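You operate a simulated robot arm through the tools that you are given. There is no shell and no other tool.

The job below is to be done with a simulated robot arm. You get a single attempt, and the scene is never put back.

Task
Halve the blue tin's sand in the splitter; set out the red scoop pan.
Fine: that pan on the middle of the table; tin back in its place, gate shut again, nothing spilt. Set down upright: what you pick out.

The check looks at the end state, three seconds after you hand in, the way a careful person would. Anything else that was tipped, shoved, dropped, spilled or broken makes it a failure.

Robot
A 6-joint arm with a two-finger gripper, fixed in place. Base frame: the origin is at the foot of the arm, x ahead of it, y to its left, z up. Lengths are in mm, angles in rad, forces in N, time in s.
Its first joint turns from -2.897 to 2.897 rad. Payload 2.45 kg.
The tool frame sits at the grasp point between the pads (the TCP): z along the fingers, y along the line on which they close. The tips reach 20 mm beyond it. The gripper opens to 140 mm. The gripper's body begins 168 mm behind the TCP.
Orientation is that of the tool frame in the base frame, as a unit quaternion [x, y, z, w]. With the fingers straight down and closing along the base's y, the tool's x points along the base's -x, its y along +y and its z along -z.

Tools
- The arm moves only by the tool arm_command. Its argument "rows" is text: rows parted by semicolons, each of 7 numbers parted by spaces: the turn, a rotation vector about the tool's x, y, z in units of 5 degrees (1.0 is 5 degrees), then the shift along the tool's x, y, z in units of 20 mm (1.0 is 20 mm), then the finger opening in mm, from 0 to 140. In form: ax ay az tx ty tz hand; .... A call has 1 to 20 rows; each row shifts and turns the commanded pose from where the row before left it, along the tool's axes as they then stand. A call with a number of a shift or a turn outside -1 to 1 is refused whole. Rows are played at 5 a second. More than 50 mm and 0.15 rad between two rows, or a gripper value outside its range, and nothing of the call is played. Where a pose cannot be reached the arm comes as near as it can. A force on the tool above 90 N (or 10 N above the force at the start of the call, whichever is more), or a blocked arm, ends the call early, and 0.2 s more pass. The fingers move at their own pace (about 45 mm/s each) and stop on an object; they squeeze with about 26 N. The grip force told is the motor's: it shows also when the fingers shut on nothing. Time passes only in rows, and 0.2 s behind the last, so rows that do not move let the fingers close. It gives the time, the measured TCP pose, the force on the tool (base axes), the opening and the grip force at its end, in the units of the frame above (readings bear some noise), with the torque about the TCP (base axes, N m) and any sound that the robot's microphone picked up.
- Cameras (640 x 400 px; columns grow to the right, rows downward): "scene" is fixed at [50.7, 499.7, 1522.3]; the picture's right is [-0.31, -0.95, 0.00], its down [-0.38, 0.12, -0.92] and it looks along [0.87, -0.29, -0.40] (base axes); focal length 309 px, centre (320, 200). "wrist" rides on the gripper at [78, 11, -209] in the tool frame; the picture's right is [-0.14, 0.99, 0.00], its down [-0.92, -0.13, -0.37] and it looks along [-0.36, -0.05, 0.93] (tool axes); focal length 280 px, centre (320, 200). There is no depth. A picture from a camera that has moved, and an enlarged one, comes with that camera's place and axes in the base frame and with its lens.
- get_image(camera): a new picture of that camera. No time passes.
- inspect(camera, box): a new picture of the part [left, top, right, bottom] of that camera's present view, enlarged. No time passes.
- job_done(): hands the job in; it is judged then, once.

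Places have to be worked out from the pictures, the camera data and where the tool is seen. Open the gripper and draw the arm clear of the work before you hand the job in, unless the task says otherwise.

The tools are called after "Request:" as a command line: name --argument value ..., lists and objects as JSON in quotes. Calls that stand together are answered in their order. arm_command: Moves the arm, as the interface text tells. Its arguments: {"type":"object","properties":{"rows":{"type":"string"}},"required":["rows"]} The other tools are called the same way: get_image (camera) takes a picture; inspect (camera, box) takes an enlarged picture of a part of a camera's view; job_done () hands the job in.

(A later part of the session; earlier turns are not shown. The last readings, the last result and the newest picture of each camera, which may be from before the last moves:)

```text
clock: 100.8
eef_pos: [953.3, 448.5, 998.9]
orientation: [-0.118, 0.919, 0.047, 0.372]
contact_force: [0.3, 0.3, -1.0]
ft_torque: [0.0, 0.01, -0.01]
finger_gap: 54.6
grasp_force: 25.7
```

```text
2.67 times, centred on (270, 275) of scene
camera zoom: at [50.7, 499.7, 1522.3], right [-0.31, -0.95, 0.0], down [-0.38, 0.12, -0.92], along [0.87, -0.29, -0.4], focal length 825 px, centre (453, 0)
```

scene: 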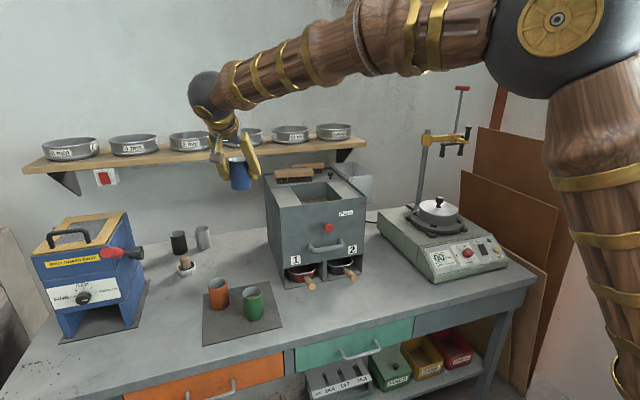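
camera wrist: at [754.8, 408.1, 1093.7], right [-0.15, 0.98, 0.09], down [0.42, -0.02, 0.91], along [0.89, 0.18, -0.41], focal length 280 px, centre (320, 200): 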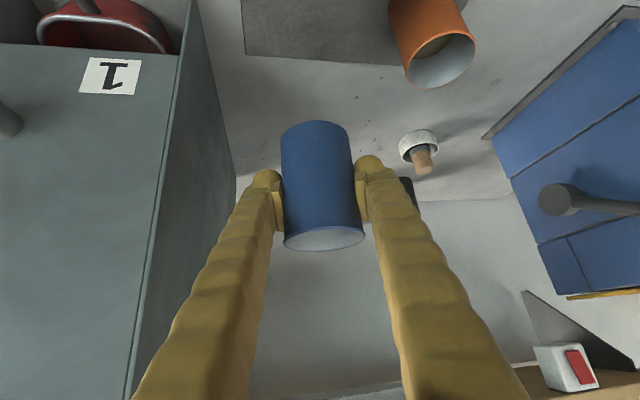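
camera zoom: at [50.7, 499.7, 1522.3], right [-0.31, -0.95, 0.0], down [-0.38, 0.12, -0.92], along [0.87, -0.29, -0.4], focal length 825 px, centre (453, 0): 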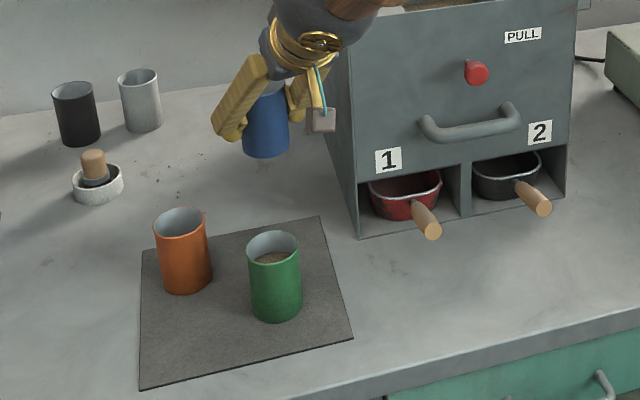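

At z≈999 with heading restored; I trim the 4 mm offset and 1° roll, then lower to about 17 mm above the mat.

Request:
arm_command --rows "0 0 -0.24 -0.075 0.17 0.075 45; 0 0 0 0.646 0.002 0.667 45; 0 0 0 0.646 0.002 0.667 45; 0 0 0 0.646 0.002 0.667 45; 0 0 0 0.646 0.002 0.667 45; 0 0 0 0.646 0.002 0.667 45; 0 0 0 0.646 0.002 0.667 45; 0 0 0 0.646 0.002 0.667 45; 0 0 0 0 0 0 45"

Request:
get_image --camera "wrist"

Request:
inspect --camera "scene" --box '[190, 220, 350, 350]'

```text
clock: 102.8
eef_pos: [953.9, 451.4, 868.0]
orientation: [-0.125, 0.919, 0.041, 0.373]
contact_force: [-0.6, 1.1, -0.9]
ft_torque: [0.02, 0.02, 0.02]
finger_gap: 54.5
grasp_force: 26.5
```

```text
taken
camera wrist: at [755.7, 409.5, 963.2], right [-0.17, 0.98, 0.08], down [0.42, 0.0, 0.91], along [0.89, 0.18, -0.41], focal length 280 px, centre (320, 200)
```

wrist: 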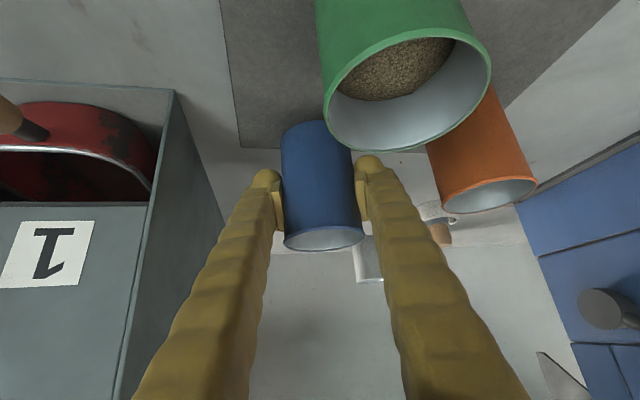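

```text
3.08 times, centred on (270, 285) of scene
camera zoom: at [50.7, 499.7, 1522.3], right [-0.31, -0.95, 0.0], down [-0.38, 0.12, -0.92], along [0.87, -0.29, -0.4], focal length 951 px, centre (474, -62)
```

zoom: 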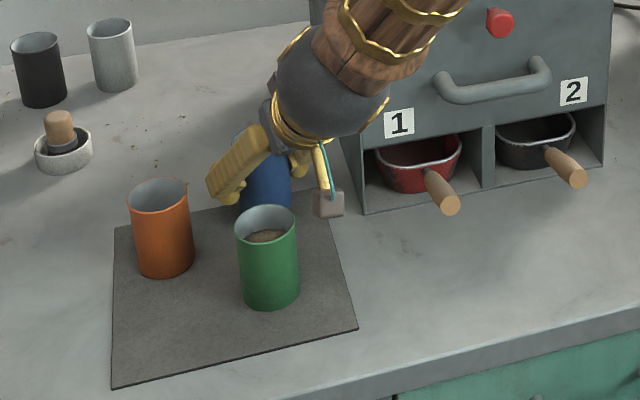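

Clear on all sides at z=868. I lower the last 15 mm in small steps and watch the force.

Request:
arm_command --rows "0 0 0 0.122 0 0.1255 45; 0 0 0 0.122 0 0.1255 45; 0 0 0 0.122 0 0.1255 45; 0 0 0 0.122 0 0.1255 45; 0 0 0 0 0 0 45"

```text
clock: 104.0
eef_pos: [953.8, 453.2, 856.5]
orientation: [-0.127, 0.918, 0.043, 0.373]
contact_force: [0.2, -0.3, 0.0]
ft_torque: [-0.01, -0.04, -0.02]
finger_gap: 54.6
grasp_force: 25.2
```

No contact yet at z≈856. I lower a further 3 mm.

Request:
arm_command --rows "0 0 0 0.052 0 0.054 45; 0 0 0 0.052 0 0.054 45; 0 0 0 0 0 0 45"

```text
clock: 104.8
eef_pos: [955.5, 451.8, 854.1]
orientation: [-0.127, 0.918, 0.043, 0.373]
contact_force: [-0.9, 0.0, -0.4]
ft_torque: [0.0, 0.0, 0.01]
finger_gap: 54.4
grasp_force: 26.0
```

Still free at z≈854. I lower another 3 mm in small steps.

Request:
arm_command --rows "0 0 0 0.035 0 0.036 45; 0 0 0 0.035 0 0.036 45; 0 0 0 0.035 0 0.036 45; 0 0 0 0 0 0 45"

```text
clock: 105.8
eef_pos: [956.1, 450.6, 852.3]
orientation: [-0.126, 0.918, 0.042, 0.375]
contact_force: [1.9, -5.9, 27.1]
ft_torque: [0.12, 0.01, 0.03]
finger_gap: 54.5
grasp_force: 26.6
```

The tin is on the mat (27 N). I ease up under 1 mm and open the fingers.

Request:
arm_command --rows "0 0 0 -0.026 0 -0.027 45; 0 0 0 0 0 0 45; 0 0 0 0 0 0 58; 0 0 0 0 0 0 64; 0 0 0 0 0 0 72; 0 0 0 0 0 0 72; 0 0 0 0 0 0 72"

Request:
get_image --camera "wrist"

```text
clock: 107.4
eef_pos: [955.1, 452.6, 850.4]
orientation: [-0.126, 0.918, 0.042, 0.373]
contact_force: [0.2, 0.3, 0.4]
ft_torque: [-0.01, 0.01, 0.0]
finger_gap: 71.9
grasp_force: 0.1
```

```text
taken
camera wrist: at [757.7, 409.1, 945.4], right [-0.17, 0.98, 0.08], down [0.42, 0.0, 0.91], along [0.89, 0.18, -0.41], focal length 280 px, centre (320, 200)
```

wrist: 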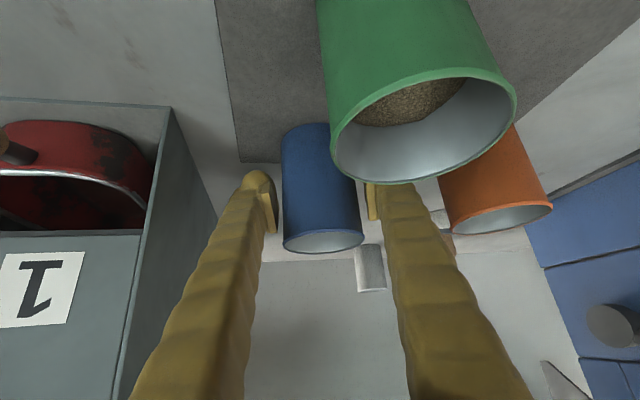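

The tin stands upright in its place and the fingers are free. I withdraw along the tool axis the way I came in.

Request:
arm_command --rows "0 0 0 0 0 -0.5 72; 0 0 0 0 0 -0.95 72; 0 0 0 0 0 -0.95 72; 0 0 0 0 0 -0.95 72; 0 0 0 0 0 -0.95 72; 0 0 0 0 0 -0.95 72; 0 0 0 0 0 -0.95 72; 0 0 0 0 0 -0.95 72; 0 0 0 0 0 -0.95 72; 0 0 0 0 0 -0.95 72; 0 0 0 0 0 -0.95 72; 0 0 0 0 0 -0.95 72; 0 0 0 0 0 -0.95 72"

Request:
get_image --camera "wrist"

Request:
inspect --camera "scene" --box '[150, 220, 310, 350]'

```text
clock: 110.2
eef_pos: [795.2, 409.8, 1021.9]
orientation: [-0.126, 0.918, 0.042, 0.374]
contact_force: [0.4, -0.1, -0.3]
ft_torque: [0.01, -0.03, -0.01]
finger_gap: 72.2
grasp_force: 0.1
```

```text
taken
camera wrist: at [597.8, 368.5, 1117.1], right [-0.17, 0.98, 0.08], down [0.42, 0.0, 0.91], along [0.89, 0.18, -0.41], focal length 280 px, centre (320, 200)
```

wrist: 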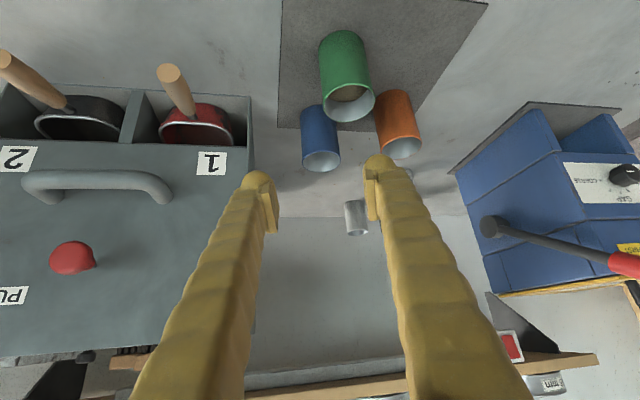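

```text
3.08 times, centred on (230, 285) of scene
camera zoom: at [50.7, 499.7, 1522.3], right [-0.31, -0.95, 0.0], down [-0.38, 0.12, -0.92], along [0.87, -0.29, -0.4], focal length 951 px, centre (597, -62)
```

zoom: 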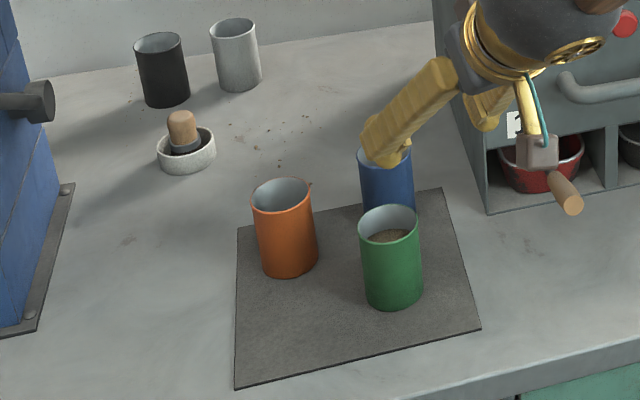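

The tin is back exactly where it was and the mat tins are undisturbed. Next is the gate: the red knob face is at about (883,194,1042). I yaw square to the splitter and level the tool here first.

Request:
arm_command --rows "0.67 0.017 0.69 0 0 0 60; 0.67 0.017 0.69 0 0 0 60; 0.67 0.017 0.69 0 0 0 60; 0 -0.9 0 0 0 0 60; 0 -0.9 0 0 0 0 60; 0 -0.9 0 0 0 0 60; 0 -0.9 0 0 0 0 60; 0 -0.9 0 0 0 0 60; 0 -0.9 0 0 0 0 60; 0 -0.9 0 0 0 0 60; 0 -0.9 0 0 0 0 60"

Request:
inspect --camera "scene" --box '[150, 220, 310, 350]'

```text
clock: 112.6
eef_pos: [794.0, 410.4, 1022.3]
orientation: [-0.012, 0.766, 0.0, 0.643]
contact_force: [-0.4, -0.6, -0.2]
ft_torque: [0.02, -0.01, 0.03]
finger_gap: 60.5
grasp_force: 0.1
```

```text
3.08 times, centred on (230, 285) of scene
camera zoom: at [50.7, 499.7, 1522.3], right [-0.31, -0.95, 0.0], down [-0.38, 0.12, -0.92], along [0.87, -0.29, -0.4], focal length 951 px, centre (597, -62)
```

zoom: 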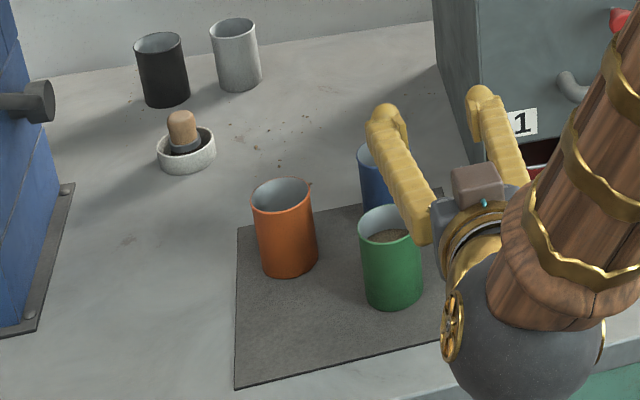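

Orientation is square and 10° down. I slide right along the front to stand off the knob at about (785,194,1061).

Request:
arm_command --rows "0 0 0 -0.137 -0.901 -0.079 60; 0 0 0 -0.137 -0.901 -0.079 60; 0 0 0 -0.137 -0.901 -0.079 60; 0 0 0 -0.137 -0.901 -0.079 60; 0 0 0 -0.137 -0.901 -0.079 60; 0 0 0 -0.137 -0.901 -0.079 60; 0 0 0 -0.137 -0.901 -0.079 60; 0 0 0 -0.137 -0.901 -0.079 60; 0 0 0 -0.137 -0.901 -0.079 60; 0 0 0 -0.137 -0.901 -0.079 60; 0 0 0 -0.137 -0.901 -0.079 60; 0 0 0 -0.137 -0.901 -0.079 60"

Request:
get_image --camera "wrist"

Request:
inspect --camera "scene" --box '[240, 140, 400, 300]'

```text
clock: 115.2
eef_pos: [784.8, 194.1, 1061.9]
orientation: [-0.01, 0.765, -0.003, 0.643]
contact_force: [-0.2, -0.2, 0.6]
ft_torque: [-0.01, 0.01, -0.03]
finger_gap: 60.0
grasp_force: 0.0
```

```text
taken
camera wrist: at [565.0, 200.6, 1020.2], right [0.01, 0.99, 0.12], down [-0.2, -0.11, 0.97], along [0.98, -0.03, 0.2], focal length 280 px, centre (320, 200)
```

wrist: 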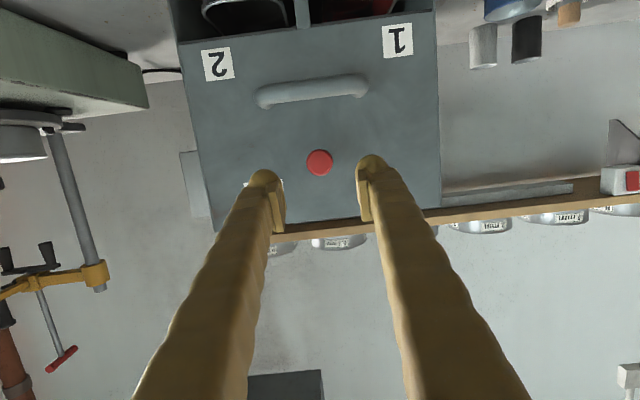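

```text
2.50 times, centred on (320, 220) of scene
camera zoom: at [50.7, 499.7, 1522.3], right [-0.31, -0.95, 0.0], down [-0.38, 0.12, -0.92], along [0.87, -0.29, -0.4], focal length 773 px, centre (320, 150)
```

zoom: 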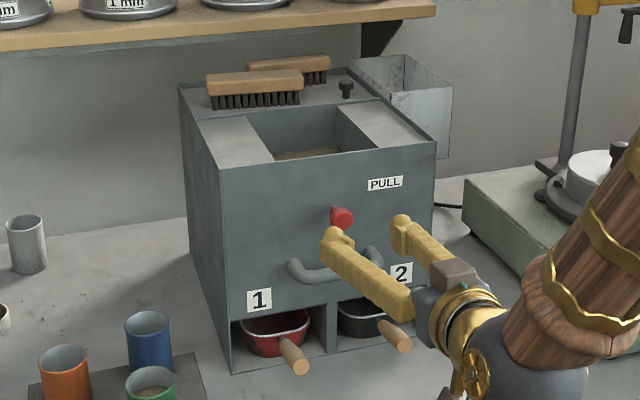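

The knob is on the tool's line between the fingers. I advance 92 mm and check.

Request:
arm_command --rows "0 0 0 0 0 0.92 60; 0 0 0 0 0 0.92 60; 0 0 0 0 0 0.92 60; 0 0 0 0 0 0.92 60; 0 0 0 0 0 0.92 60"

Request:
get_image --camera "wrist"

Request:
inspect --camera "scene" --box '[240, 140, 400, 300]'

```text
clock: 116.4
eef_pos: [875.2, 197.0, 1044.9]
orientation: [-0.01, 0.766, -0.002, 0.643]
contact_force: [-0.1, 0.4, -0.5]
ft_torque: [-0.01, -0.03, 0.04]
finger_gap: 60.4
grasp_force: 0.0
```

```text
taken
camera wrist: at [656.1, 203.5, 1002.5], right [0.01, 0.99, 0.12], down [-0.2, -0.12, 0.97], along [0.98, -0.03, 0.2], focal length 280 px, centre (320, 200)
```

wrist: 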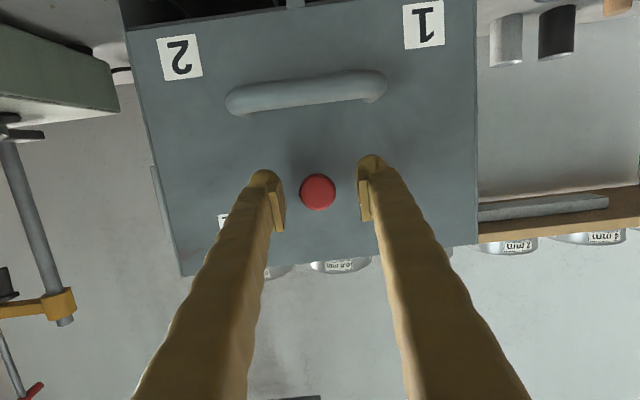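

```text
2.50 times, centred on (320, 220) of scene
camera zoom: at [50.7, 499.7, 1522.3], right [-0.31, -0.95, 0.0], down [-0.38, 0.12, -0.92], along [0.87, -0.29, -0.4], focal length 773 px, centre (320, 150)
```

zoom: 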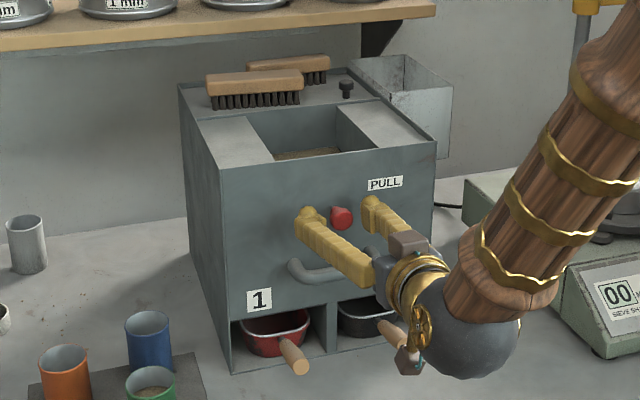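

The knob (about 29 mm across) is centred, its face about 8 mm ahead of the TCP. I advance 18 mm and close on it.

Request:
arm_command --rows "0 0 0 0 -0.05 0.45 60; 0 0 0 0 0 0.45 60; 0 0 0 0 0 0 15; 0 0 0 0 0 0 15; 0 0 0 0 0 0 15; 0 0 0 0 0 0 15"

Request:
get_image --camera "wrist"

Request:
inspect --camera "scene" --box '[240, 140, 400, 300]'

```text
clock: 117.8
eef_pos: [893.9, 195.9, 1040.6]
orientation: [-0.01, 0.766, -0.002, 0.643]
contact_force: [1.4, -16.5, -0.3]
ft_torque: [0.01, 0.03, 0.08]
finger_gap: 26.1
grasp_force: 26.0
```

```text
taken
camera wrist: at [674.5, 202.0, 999.4], right [0.01, 0.99, 0.12], down [-0.2, -0.12, 0.97], along [0.98, -0.03, 0.2], focal length 280 px, centre (320, 200)
```

wrist: 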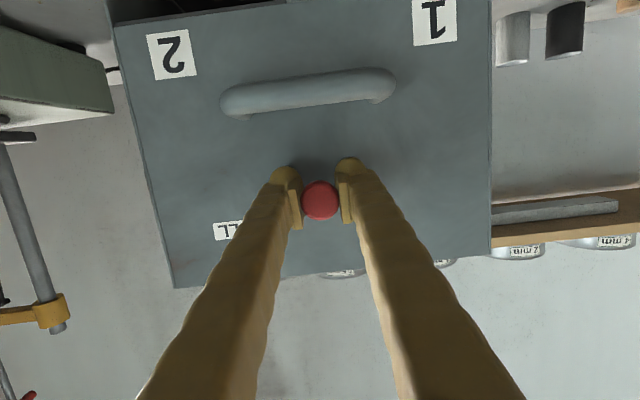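

```text
2.50 times, centred on (320, 220) of scene
camera zoom: at [50.7, 499.7, 1522.3], right [-0.31, -0.95, 0.0], down [-0.38, 0.12, -0.92], along [0.87, -0.29, -0.4], focal length 773 px, centre (320, 150)
```

zoom: 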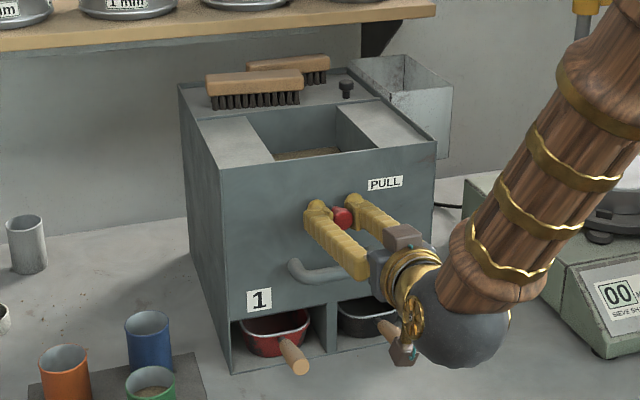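

The knob is held, with 16 N sideways from a slight offset. I relieve that by 4 mm to the right, then begin to pull straight out, 15 mm to start.

Request:
arm_command --rows "0 0 0 0 -0.1 0 15; 0 0 0 0 -0.1 0 15; 0 0 0 0.0434 0 -0.246 15; 0 0 0 0.0434 0 -0.246 15; 0 0 0 0.0434 0 -0.246 15"

Request:
get_image --camera "wrist"

Request:
inspect --camera "scene" --box '[240, 140, 400, 300]'

```text
clock: 119.0
eef_pos: [876.8, 192.6, 1041.9]
orientation: [-0.011, 0.766, -0.002, 0.643]
contact_force: [2.0, 13.3, 0.5]
ft_torque: [-0.1, -0.03, -0.07]
finger_gap: 26.2
grasp_force: 25.8
```

```text
taken
camera wrist: at [658.6, 196.7, 999.4], right [0.01, 0.99, 0.12], down [-0.2, -0.12, 0.97], along [0.98, -0.03, 0.2], focal length 280 px, centre (320, 200)
```

wrist: 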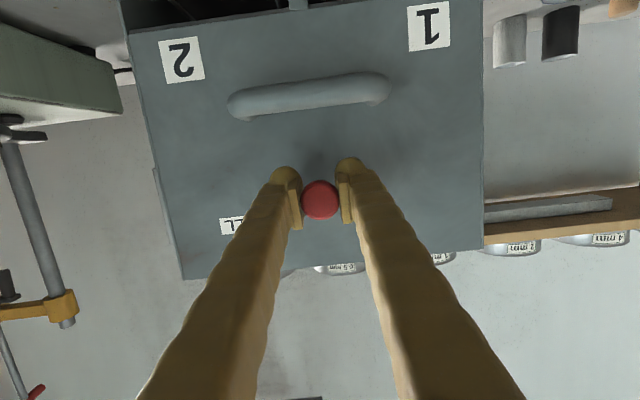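

```text
2.50 times, centred on (320, 220) of scene
camera zoom: at [50.7, 499.7, 1522.3], right [-0.31, -0.95, 0.0], down [-0.38, 0.12, -0.92], along [0.87, -0.29, -0.4], focal length 773 px, centre (320, 150)
```

zoom: 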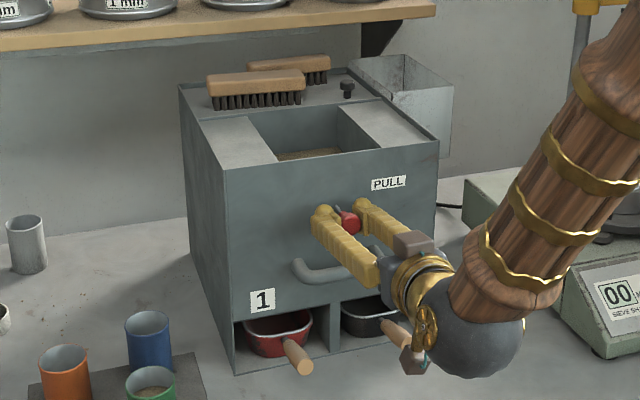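

The gate slides out easily (2 N). I trim the sideways offset by 2 mm and pull another 20 mm.

Request:
arm_command --rows "0 0 0 0 0.1 0 15; 0 0 0 0.0434 0 -0.246 15; 0 0 0 0.0434 0 -0.246 15; 0 0 0 0.0434 0 -0.246 15; 0 0 0 0.0434 0 -0.246 15"

Request:
inspect --camera "scene" --box '[240, 140, 400, 300]'

Request:
inspect --camera "scene" --box '[275, 160, 365, 220]'

```text
clock: 120.2
eef_pos: [859.2, 191.4, 1042.1]
orientation: [-0.011, 0.765, -0.001, 0.644]
contact_force: [2.2, -18.5, 10.8]
ft_torque: [-0.01, 0.04, 0.11]
finger_gap: 25.8
grasp_force: 26.1
```

```text
2.50 times, centred on (320, 220) of scene
camera zoom: at [50.7, 499.7, 1522.3], right [-0.31, -0.95, 0.0], down [-0.38, 0.12, -0.92], along [0.87, -0.29, -0.4], focal length 773 px, centre (320, 150)
```

zoom: 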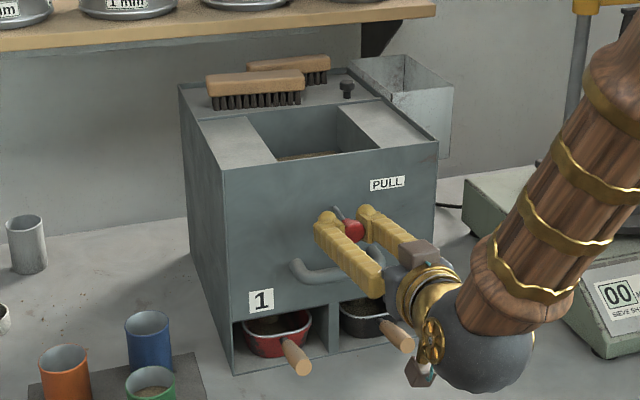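

```text
6.67 times, centred on (320, 190) of scene
camera zoom: at [50.7, 499.7, 1522.3], right [-0.31, -0.95, 0.0], down [-0.38, 0.12, -0.92], along [0.87, -0.29, -0.4], focal length 2061 px, centre (320, 267)
```

zoom: 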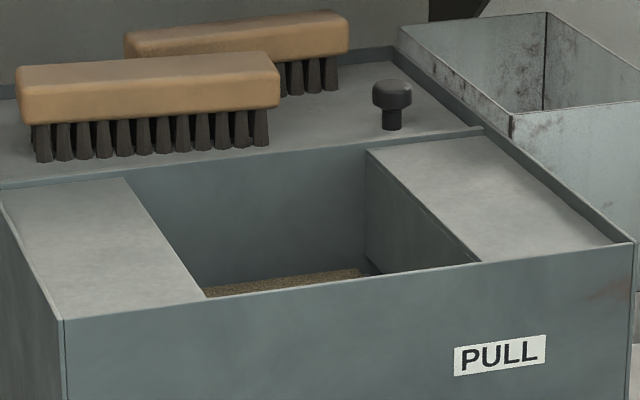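

The sand level in the hopper is dropping as the gate opens. I pull another 20 mm, watching for the end stop.

Request:
arm_command --rows "0 0 0 0.0434 -0.02 -0.246 15; 0 0 0 0.0434 -0.02 -0.246 15; 0 0 0 0.0434 0 -0.246 15; 0 0 0 0.0434 0 -0.246 15"

Request:
inspect --camera "scene" --box '[240, 140, 400, 300]'

Request:
inspect --camera "scene" --box '[275, 160, 365, 220]'

```text
clock: 121.2
eef_pos: [838.1, 190.8, 1040.3]
orientation: [-0.011, 0.766, -0.001, 0.643]
contact_force: [20.9, -3.0, -0.3]
ft_torque: [-0.01, 0.09, 0.03]
finger_gap: 26.1
grasp_force: 26.6
```

```text
2.50 times, centred on (320, 220) of scene
camera zoom: at [50.7, 499.7, 1522.3], right [-0.31, -0.95, 0.0], down [-0.38, 0.12, -0.92], along [0.87, -0.29, -0.4], focal length 773 px, centre (320, 150)
```

zoom: 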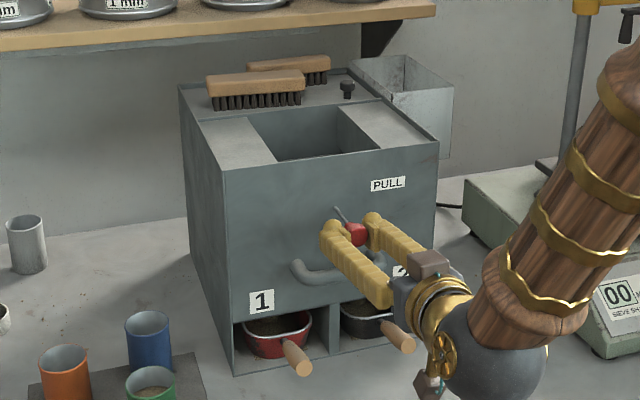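

```text
6.67 times, centred on (320, 190) of scene
camera zoom: at [50.7, 499.7, 1522.3], right [-0.31, -0.95, 0.0], down [-0.38, 0.12, -0.92], along [0.87, -0.29, -0.4], focal length 2061 px, centre (320, 267)
```

zoom: 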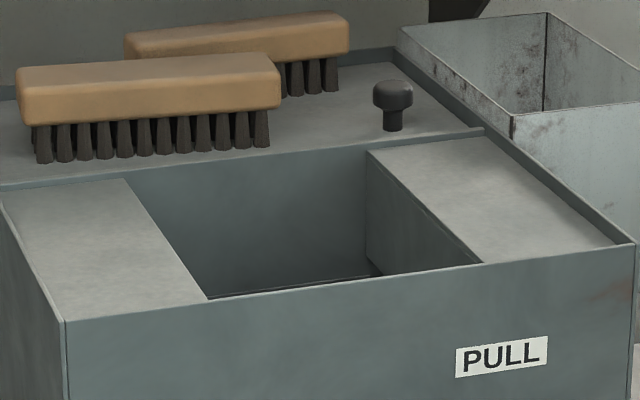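

The gate is at its stop (21 N) and the hopper looks empty. I slacken the pull 3 mm and wait a few seconds for all the sand to run through.

Request:
arm_command --rows "0 0 0 -0.026 0 0.148 15; 0 0 0 0 0 0 15; 0 0 0 0 0 0 15; 0 0 0 0 0 0 15; 0 0 0 0 0 0 15; 0 0 0 0 0 0 15; 0 0 0 0 0 0 15; 0 0 0 0 0 0 15; 0 0 0 0 0 0 15; 0 0 0 0 0 0 15; 0 0 0 0 0 0 15; 0 0 0 0 0 0 15; 0 0 0 0 0 0 15; 0 0 0 0 0 0 15; 0 0 0 0 0 0 15"

Request:
get_image --camera "wrist"

Request:
inspect --camera "scene" --box '[275, 160, 365, 220]'

Request:
inspect --camera "scene" --box '[270, 240, 370, 310]'

```text
clock: 124.4
eef_pos: [842.1, 193.4, 1040.0]
orientation: [-0.01, 0.765, -0.002, 0.644]
contact_force: [0.7, -13.5, 3.5]
ft_torque: [0.03, 0.0, -0.03]
finger_gap: 25.9
grasp_force: 25.9
```

```text
taken
camera wrist: at [622.8, 198.6, 998.0], right [0.01, 0.99, 0.12], down [-0.2, -0.12, 0.97], along [0.98, -0.03, 0.2], focal length 280 px, centre (320, 200)
```

wrist: 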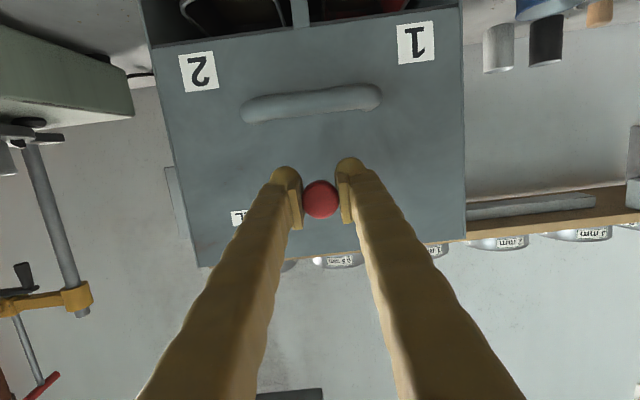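

```text
6.67 times, centred on (320, 190) of scene
camera zoom: at [50.7, 499.7, 1522.3], right [-0.31, -0.95, 0.0], down [-0.38, 0.12, -0.92], along [0.87, -0.29, -0.4], focal length 2061 px, centre (320, 267)
```

zoom: 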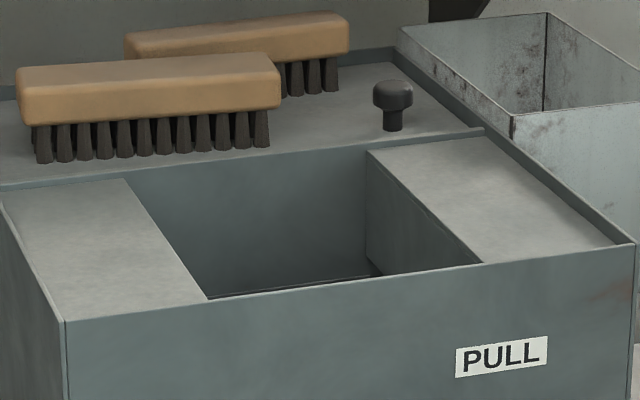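

```text
5.71 times, centred on (320, 275) of scene
camera zoom: at [50.7, 499.7, 1522.3], right [-0.31, -0.95, 0.0], down [-0.38, 0.12, -0.92], along [0.87, -0.29, -0.4], focal length 1767 px, centre (320, -229)
```

zoom: 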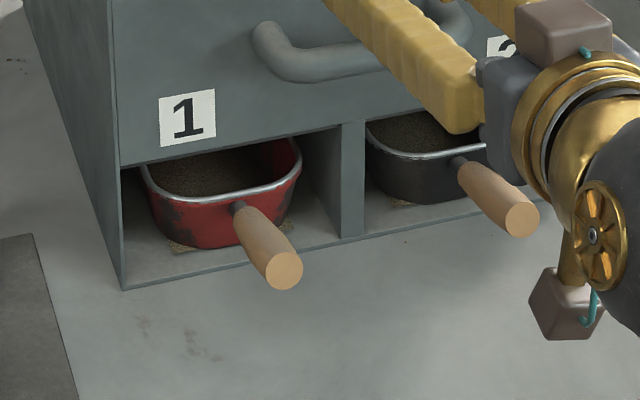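

Both pans now hold sand, but I see a tan patch on the slot floors by the pans. I look closer before going on.

Request:
inspect --camera "scene" --box '[285, 262, 325, 290]'

Request:
inspect --camera "scene" --box '[325, 255, 365, 283]'

Request:
inspect --camera "wrist" --box '[140, 0, 480, 100]'

```text
14.29 times, centred on (305, 276) of scene
camera zoom: at [50.7, 499.7, 1522.3], right [-0.31, -0.95, 0.0], down [-0.38, 0.12, -0.92], along [0.87, -0.29, -0.4], focal length 4417 px, centre (534, -886)
```

zoom: 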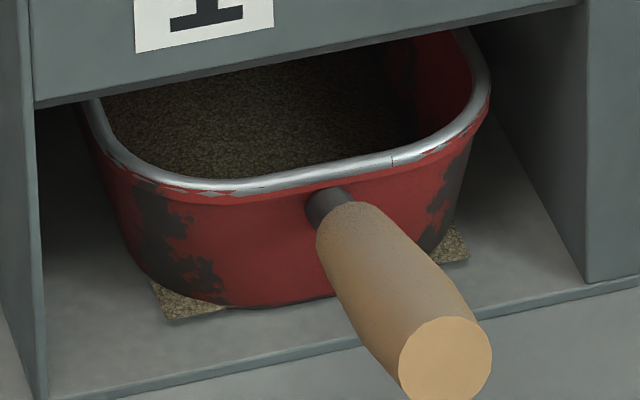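

```text
14.29 times, centred on (345, 269) of scene
camera zoom: at [50.7, 499.7, 1522.3], right [-0.31, -0.95, 0.0], down [-0.38, 0.12, -0.92], along [0.87, -0.29, -0.4], focal length 4417 px, centre (-37, -786)
```

zoom: 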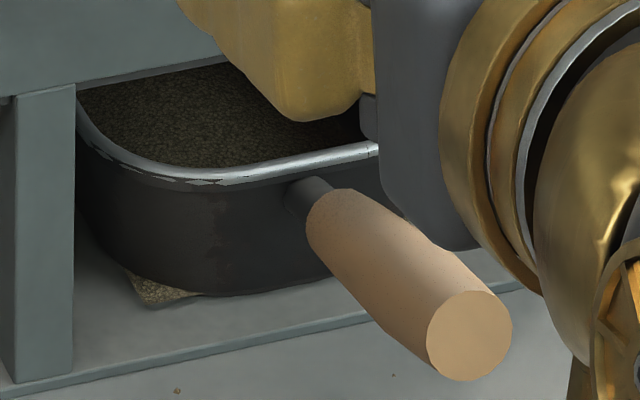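

```text
1.88 times, centred on (310, 50) of wrist
camera zoom: at [622.8, 198.6, 998.0], right [0.01, 0.99, 0.12], down [-0.2, -0.12, 0.97], along [0.98, -0.03, 0.2], focal length 528 px, centre (339, 482)
```

zoom: 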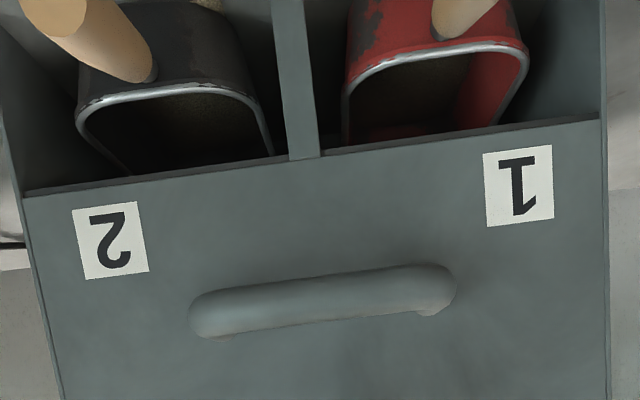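

These are just the corners of the sand fill showing at the pans' rounded corners, the same in both pans, so I take it as in the pans; I'll check again when a pan moves. Now I push the gate shut, 45 mm first.

Request:
arm_command --rows "0 0 0 0 -0.085 0 15; 0 0 0 -0.0434 0 0.246 15; 0 0 0 -0.0434 0 0.246 15; 0 0 0 -0.0434 0 0.246 15; 0 0 0 -0.0434 0 0.246 15; 0 0 0 -0.0434 0 0.246 15; 0 0 0 -0.0434 0 0.246 15; 0 0 0 -0.0434 0 0.246 15; 0 0 0 -0.0434 0 0.246 15; 0 0 0 -0.0434 0 0.246 15"

Request:
get_image --camera "wrist"

Request:
inspect --camera "scene" --box '[240, 140, 400, 300]'

```text
clock: 126.6
eef_pos: [885.5, 190.2, 1040.6]
orientation: [-0.011, 0.766, -0.001, 0.643]
contact_force: [-20.1, 4.6, -0.4]
ft_torque: [-0.01, -0.18, 0.03]
finger_gap: 26.1
grasp_force: 26.0
```

```text
taken
camera wrist: at [666.5, 197.3, 998.9], right [0.01, 0.99, 0.12], down [-0.2, -0.12, 0.97], along [0.98, -0.03, 0.2], focal length 280 px, centre (320, 200)
```

wrist: 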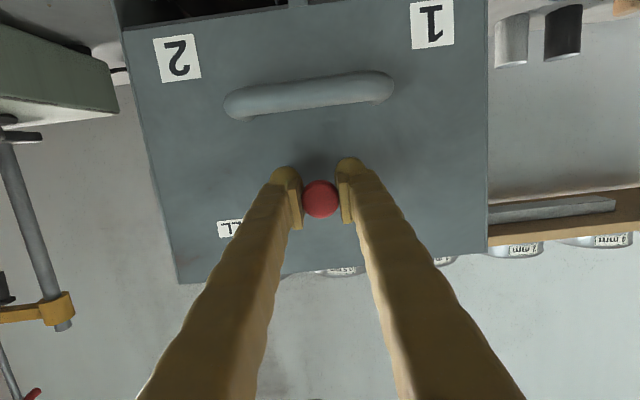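

```text
2.50 times, centred on (320, 220) of scene
camera zoom: at [50.7, 499.7, 1522.3], right [-0.31, -0.95, 0.0], down [-0.38, 0.12, -0.92], along [0.87, -0.29, -0.4], focal length 773 px, centre (320, 150)
```

zoom: 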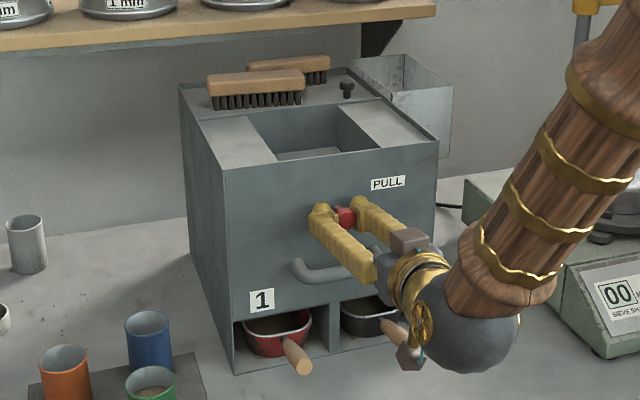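

Resistance of 20 N shows with the knob near its first position; the pads probably slipped a little on the knob at the pull stop. I check the hopper floor and the knob closely.

Request:
inspect --camera "scene" --box '[275, 160, 365, 220]'

Request:
inspect --camera "scene" --box '[305, 205, 355, 240]'

Request:
inspect --camera "wrist" --box '[260, 140, 380, 240]'

```text
6.67 times, centred on (320, 190) of scene
camera zoom: at [50.7, 499.7, 1522.3], right [-0.31, -0.95, 0.0], down [-0.38, 0.12, -0.92], along [0.87, -0.29, -0.4], focal length 2061 px, centre (320, 267)
```

zoom: 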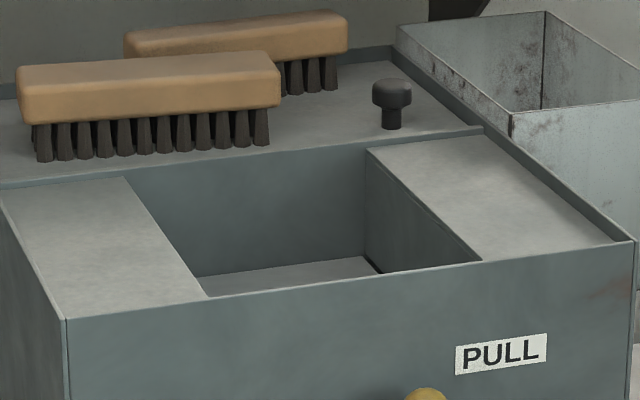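

```text
11.43 times, centred on (330, 222) of scene
camera zoom: at [50.7, 499.7, 1522.3], right [-0.31, -0.95, 0.0], down [-0.38, 0.12, -0.92], along [0.87, -0.29, -0.4], focal length 3534 px, centre (206, -57)
```

zoom: 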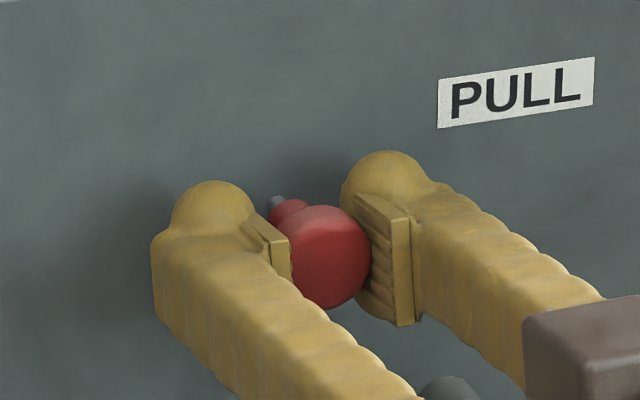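

```text
4.00 times, centred on (320, 190) of wrist
camera zoom: at [666.5, 197.3, 998.9], right [0.01, 0.99, 0.12], down [-0.2, -0.12, 0.97], along [0.98, -0.03, 0.2], focal length 1122 px, centre (320, 240)
```

zoom: 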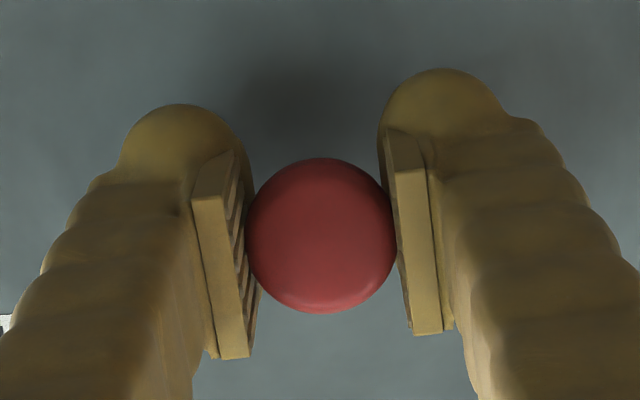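

The hopper floor is visible as it was when shut, and the knob sits at the same offset from the PULL label as before (within a pixel). I release the knob and back off to inspect it unobstructed.

Request:
arm_command --rows "0 0 0 0 0 0 60; 0 0 0 0 0 0 60; 0 0 0 0 0 0 60; 0 0 0 0 0 -0.5 60; 0 0 0 0 0 -1 60; 0 0 0 0 0 -1 60"

Request:
get_image --camera "wrist"

Request:
inspect --camera "scene" --box '[240, 140, 400, 300]'

Request:
inspect --camera "scene" --box '[305, 205, 355, 240]'

```text
clock: 128.0
eef_pos: [837.1, 190.3, 1050.5]
orientation: [-0.012, 0.766, -0.001, 0.643]
contact_force: [-0.6, -0.3, 0.8]
ft_torque: [0.03, -0.01, 0.01]
finger_gap: 60.1
grasp_force: 0.1
```

```text
taken
camera wrist: at [617.7, 196.3, 1008.7], right [0.01, 0.99, 0.12], down [-0.2, -0.12, 0.97], along [0.98, -0.03, 0.2], focal length 280 px, centre (320, 200)
```

wrist: 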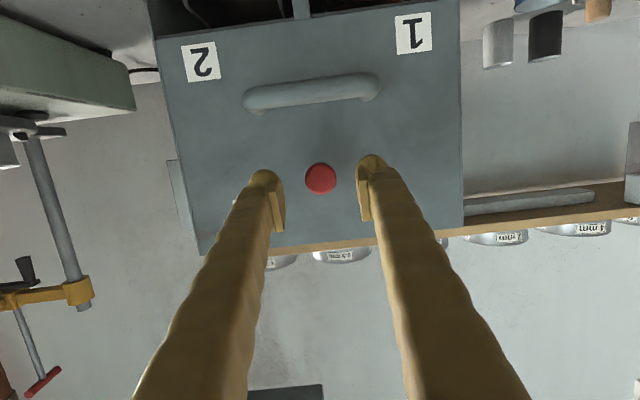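

```text
2.50 times, centred on (320, 220) of scene
camera zoom: at [50.7, 499.7, 1522.3], right [-0.31, -0.95, 0.0], down [-0.38, 0.12, -0.92], along [0.87, -0.29, -0.4], focal length 773 px, centre (320, 150)
```

zoom: 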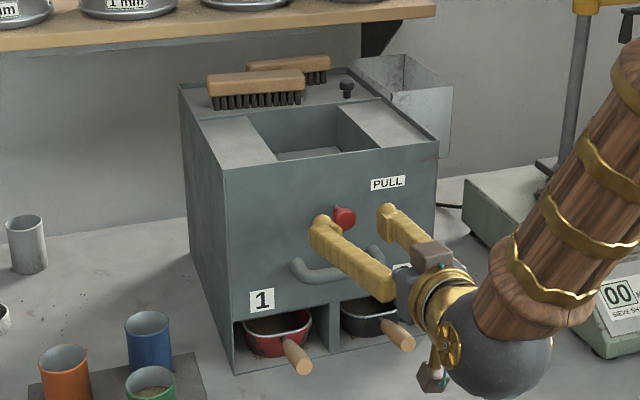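

```text
11.43 times, centred on (330, 222) of scene
camera zoom: at [50.7, 499.7, 1522.3], right [-0.31, -0.95, 0.0], down [-0.38, 0.12, -0.92], along [0.87, -0.29, -0.4], focal length 3534 px, centre (206, -57)
```

zoom: 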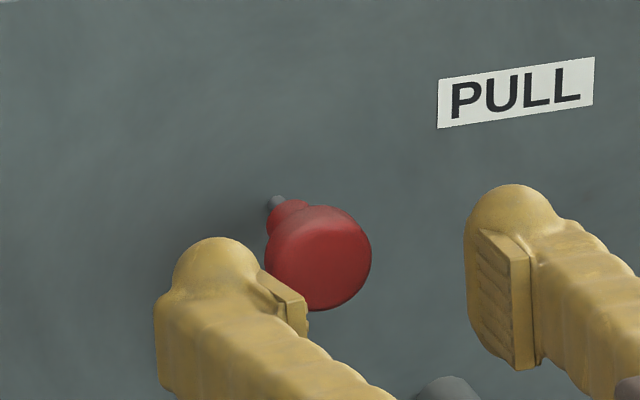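

To be certain it is fully home, I close the fingers and press the knob's face gently with the tips, approaching in small steps and watching the force.

Request:
arm_command --rows "0 0 0 0 0 0 0; 0 0 0 0 0 0 0; 0 0 0 0 0 0 0; 0 0 0 0 0 0 0; 0 0 0 0 0 0 0; 0 0 0 -0.0434 0 0.246 0; 0 0 0 -0.0434 0 0.246 0"

Request:
inspect --camera "wrist" --box '[240, 120, 400, 240]'

Request:
inspect --camera "scene" --box '[305, 205, 355, 240]'

```text
clock: 129.6
eef_pos: [848.1, 189.2, 1050.5]
orientation: [-0.012, 0.766, -0.001, 0.643]
contact_force: [-0.5, 0.1, -0.4]
ft_torque: [0.0, 0.01, 0.01]
finger_gap: 0.0
grasp_force: 26.0
```

```text
3.33 times, centred on (320, 180) of wrist
camera zoom: at [628.1, 195.3, 1008.3], right [0.01, 0.99, 0.12], down [-0.2, -0.12, 0.97], along [0.98, -0.03, 0.2], focal length 935 px, centre (320, 267)
```

zoom: 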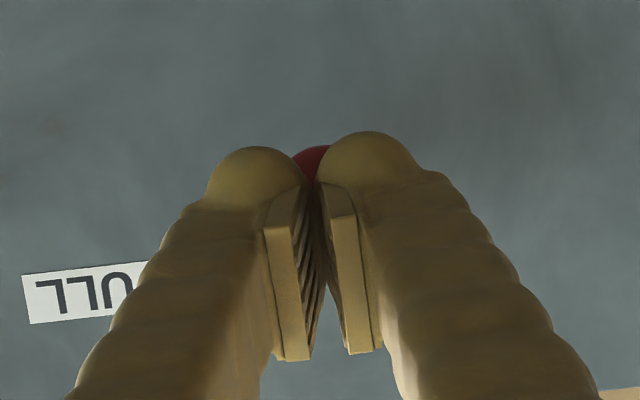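

```text
11.43 times, centred on (330, 222) of scene
camera zoom: at [50.7, 499.7, 1522.3], right [-0.31, -0.95, 0.0], down [-0.38, 0.12, -0.92], along [0.87, -0.29, -0.4], focal length 3534 px, centre (206, -57)
```

zoom: 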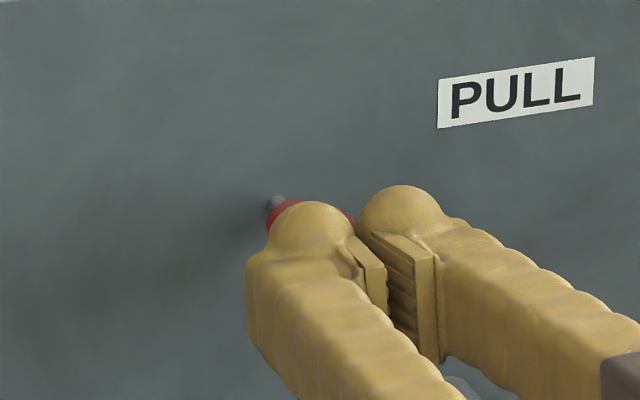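

No contact yet. I advance in 4 mm steps towards the knob face.

Request:
arm_command --rows "0 0 0 -0.035 0.04 0.197 0; 0 0 0 -0.035 0 0.197 0; 0 0 0 0 0 0 0"

```text
clock: 130.4
eef_pos: [856.7, 188.9, 1050.0]
orientation: [-0.011, 0.766, -0.001, 0.643]
contact_force: [-12.7, -2.3, 4.1]
ft_torque: [0.03, -0.11, 0.0]
finger_gap: 5.8
grasp_force: 26.3
```

Contact at 12.7 N with the TCP at x≈857. I look whether the knob moved relative to the face.

Request:
inspect --camera "scene" --box '[305, 205, 355, 240]'

Request:
inspect --camera "scene" --box '[275, 160, 365, 220]'

Request:
inspect --camera "scene" --box '[240, 140, 400, 300]'

```text
11.43 times, centred on (330, 222) of scene
camera zoom: at [50.7, 499.7, 1522.3], right [-0.31, -0.95, 0.0], down [-0.38, 0.12, -0.92], along [0.87, -0.29, -0.4], focal length 3534 px, centre (206, -57)
```

zoom: 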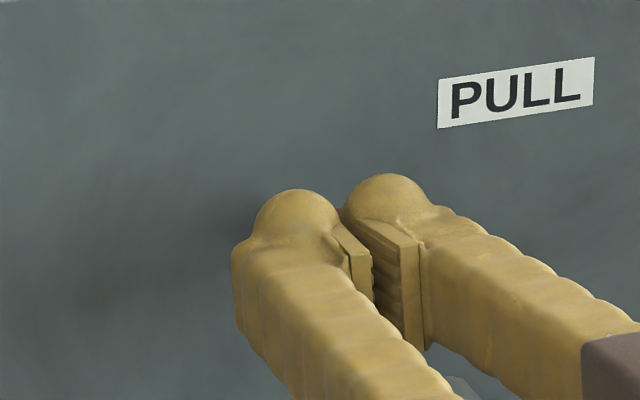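

```text
6.67 times, centred on (320, 190) of scene
camera zoom: at [50.7, 499.7, 1522.3], right [-0.31, -0.95, 0.0], down [-0.38, 0.12, -0.92], along [0.87, -0.29, -0.4], focal length 2061 px, centre (320, 267)
```

zoom: 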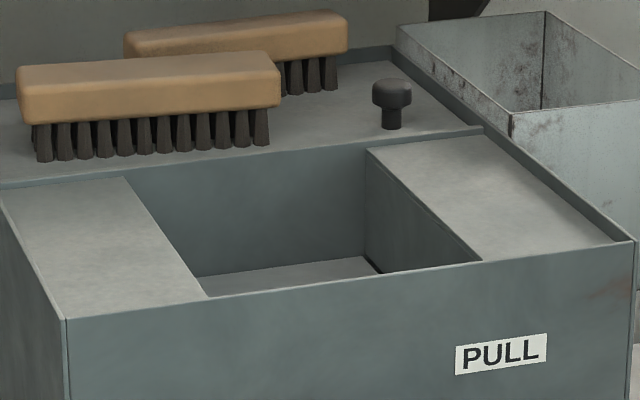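

```text
2.50 times, centred on (320, 220) of scene
camera zoom: at [50.7, 499.7, 1522.3], right [-0.31, -0.95, 0.0], down [-0.38, 0.12, -0.92], along [0.87, -0.29, -0.4], focal length 773 px, centre (320, 150)
```

zoom: 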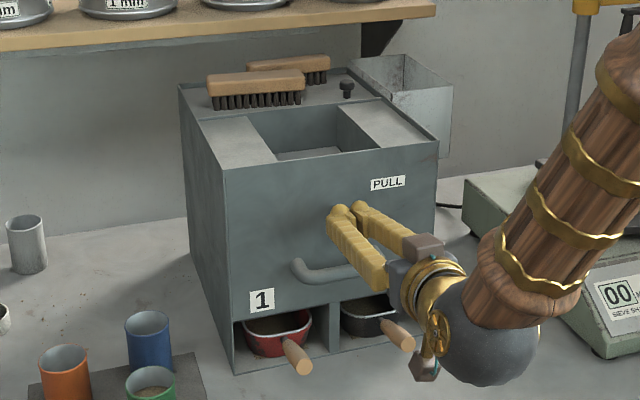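

The splitter did not move and the hopper floor looks unchanged, so the gate is home. I back away from the knob, open, and pitch the tool 40° down for the red pan's handle.

Request:
arm_command --rows "0 0 0 0.174 0.017 -0.985 0; 0 0 0 0.174 0.017 -0.985 20; 0 1 0 0 0 0 56; 0 1 0 0 0 0 56; 0 1 0 0 0 0 56; 0 1 0 0 0 0 56; 0 1 0 0 0 0 56; 0 1 0 0 0 0 56"

Request:
get_image --camera "wrist"

Request:
inspect --camera "scene" --box '[240, 140, 400, 300]'

```text
clock: 132.2
eef_pos: [815.6, 191.7, 1050.2]
orientation: [-0.011, 0.906, -0.004, 0.423]
contact_force: [0.2, 0.3, -0.3]
ft_torque: [-0.01, -0.04, -0.03]
finger_gap: 55.9
grasp_force: 0.1
```

```text
taken
camera wrist: at [605.0, 199.3, 1123.8], right [0.07, 0.99, 0.09], down [0.31, -0.11, 0.94], along [0.95, -0.04, -0.32], focal length 280 px, centre (320, 200)
```

wrist: 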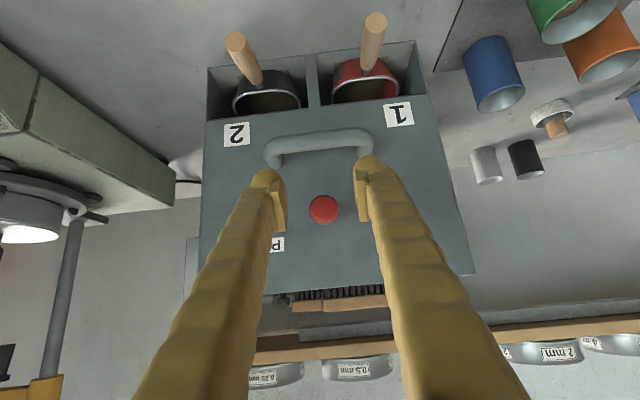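

```text
2.50 times, centred on (320, 220) of scene
camera zoom: at [50.7, 499.7, 1522.3], right [-0.31, -0.95, 0.0], down [-0.38, 0.12, -0.92], along [0.87, -0.29, -0.4], focal length 773 px, centre (320, 150)
```

zoom: 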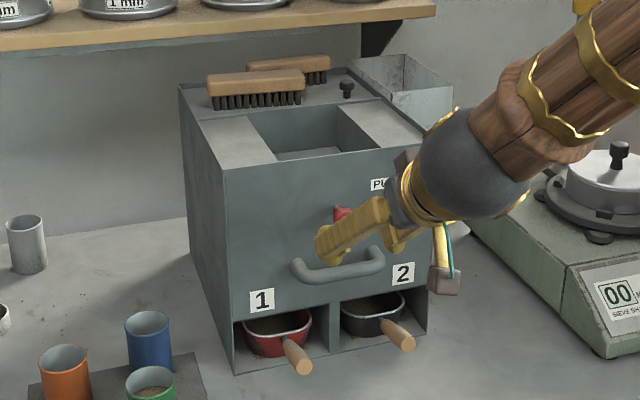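

The red pan's handle runs from about (832,267,855) to (905,270,844). I move to a standoff 120 mm back from its middle.

Request:
arm_command --rows "0 0 0 0.873 0.565 0.3 56; 0 0 0 0.873 0.565 0.3 56; 0 0 0 0.873 0.565 0.3 56; 0 0 0 0.873 0.565 0.3 56; 0 0 0 0.873 0.565 0.3 56; 0 0 0 0.873 0.565 0.3 56; 0 0 0 0.873 0.565 0.3 56"

Request:
get_image --camera "wrist"

Request:
inspect --camera "scene" --box '[240, 200, 400, 330]'

```text
clock: 133.8
eef_pos: [765.8, 268.3, 930.1]
orientation: [-0.01, 0.906, -0.004, 0.423]
contact_force: [0.3, -0.6, -0.9]
ft_torque: [-0.02, 0.01, 0.0]
finger_gap: 56.1
grasp_force: 0.1
```

```text
taken
camera wrist: at [555.2, 276.0, 1001.6], right [0.07, 0.99, 0.09], down [0.31, -0.11, 0.94], along [0.95, -0.04, -0.32], focal length 280 px, centre (320, 200)
```

wrist: 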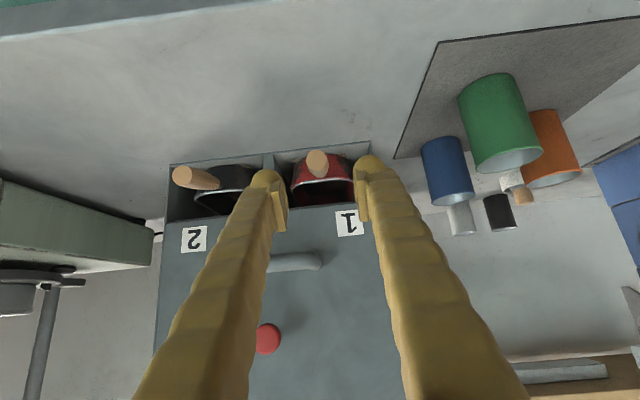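

```text
3.08 times, centred on (320, 265) of scene
camera zoom: at [50.7, 499.7, 1522.3], right [-0.31, -0.95, 0.0], down [-0.38, 0.12, -0.92], along [0.87, -0.29, -0.4], focal length 951 px, centre (320, 0)
```

zoom: 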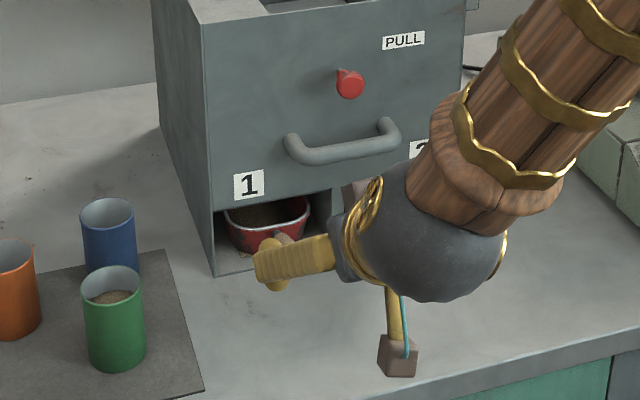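

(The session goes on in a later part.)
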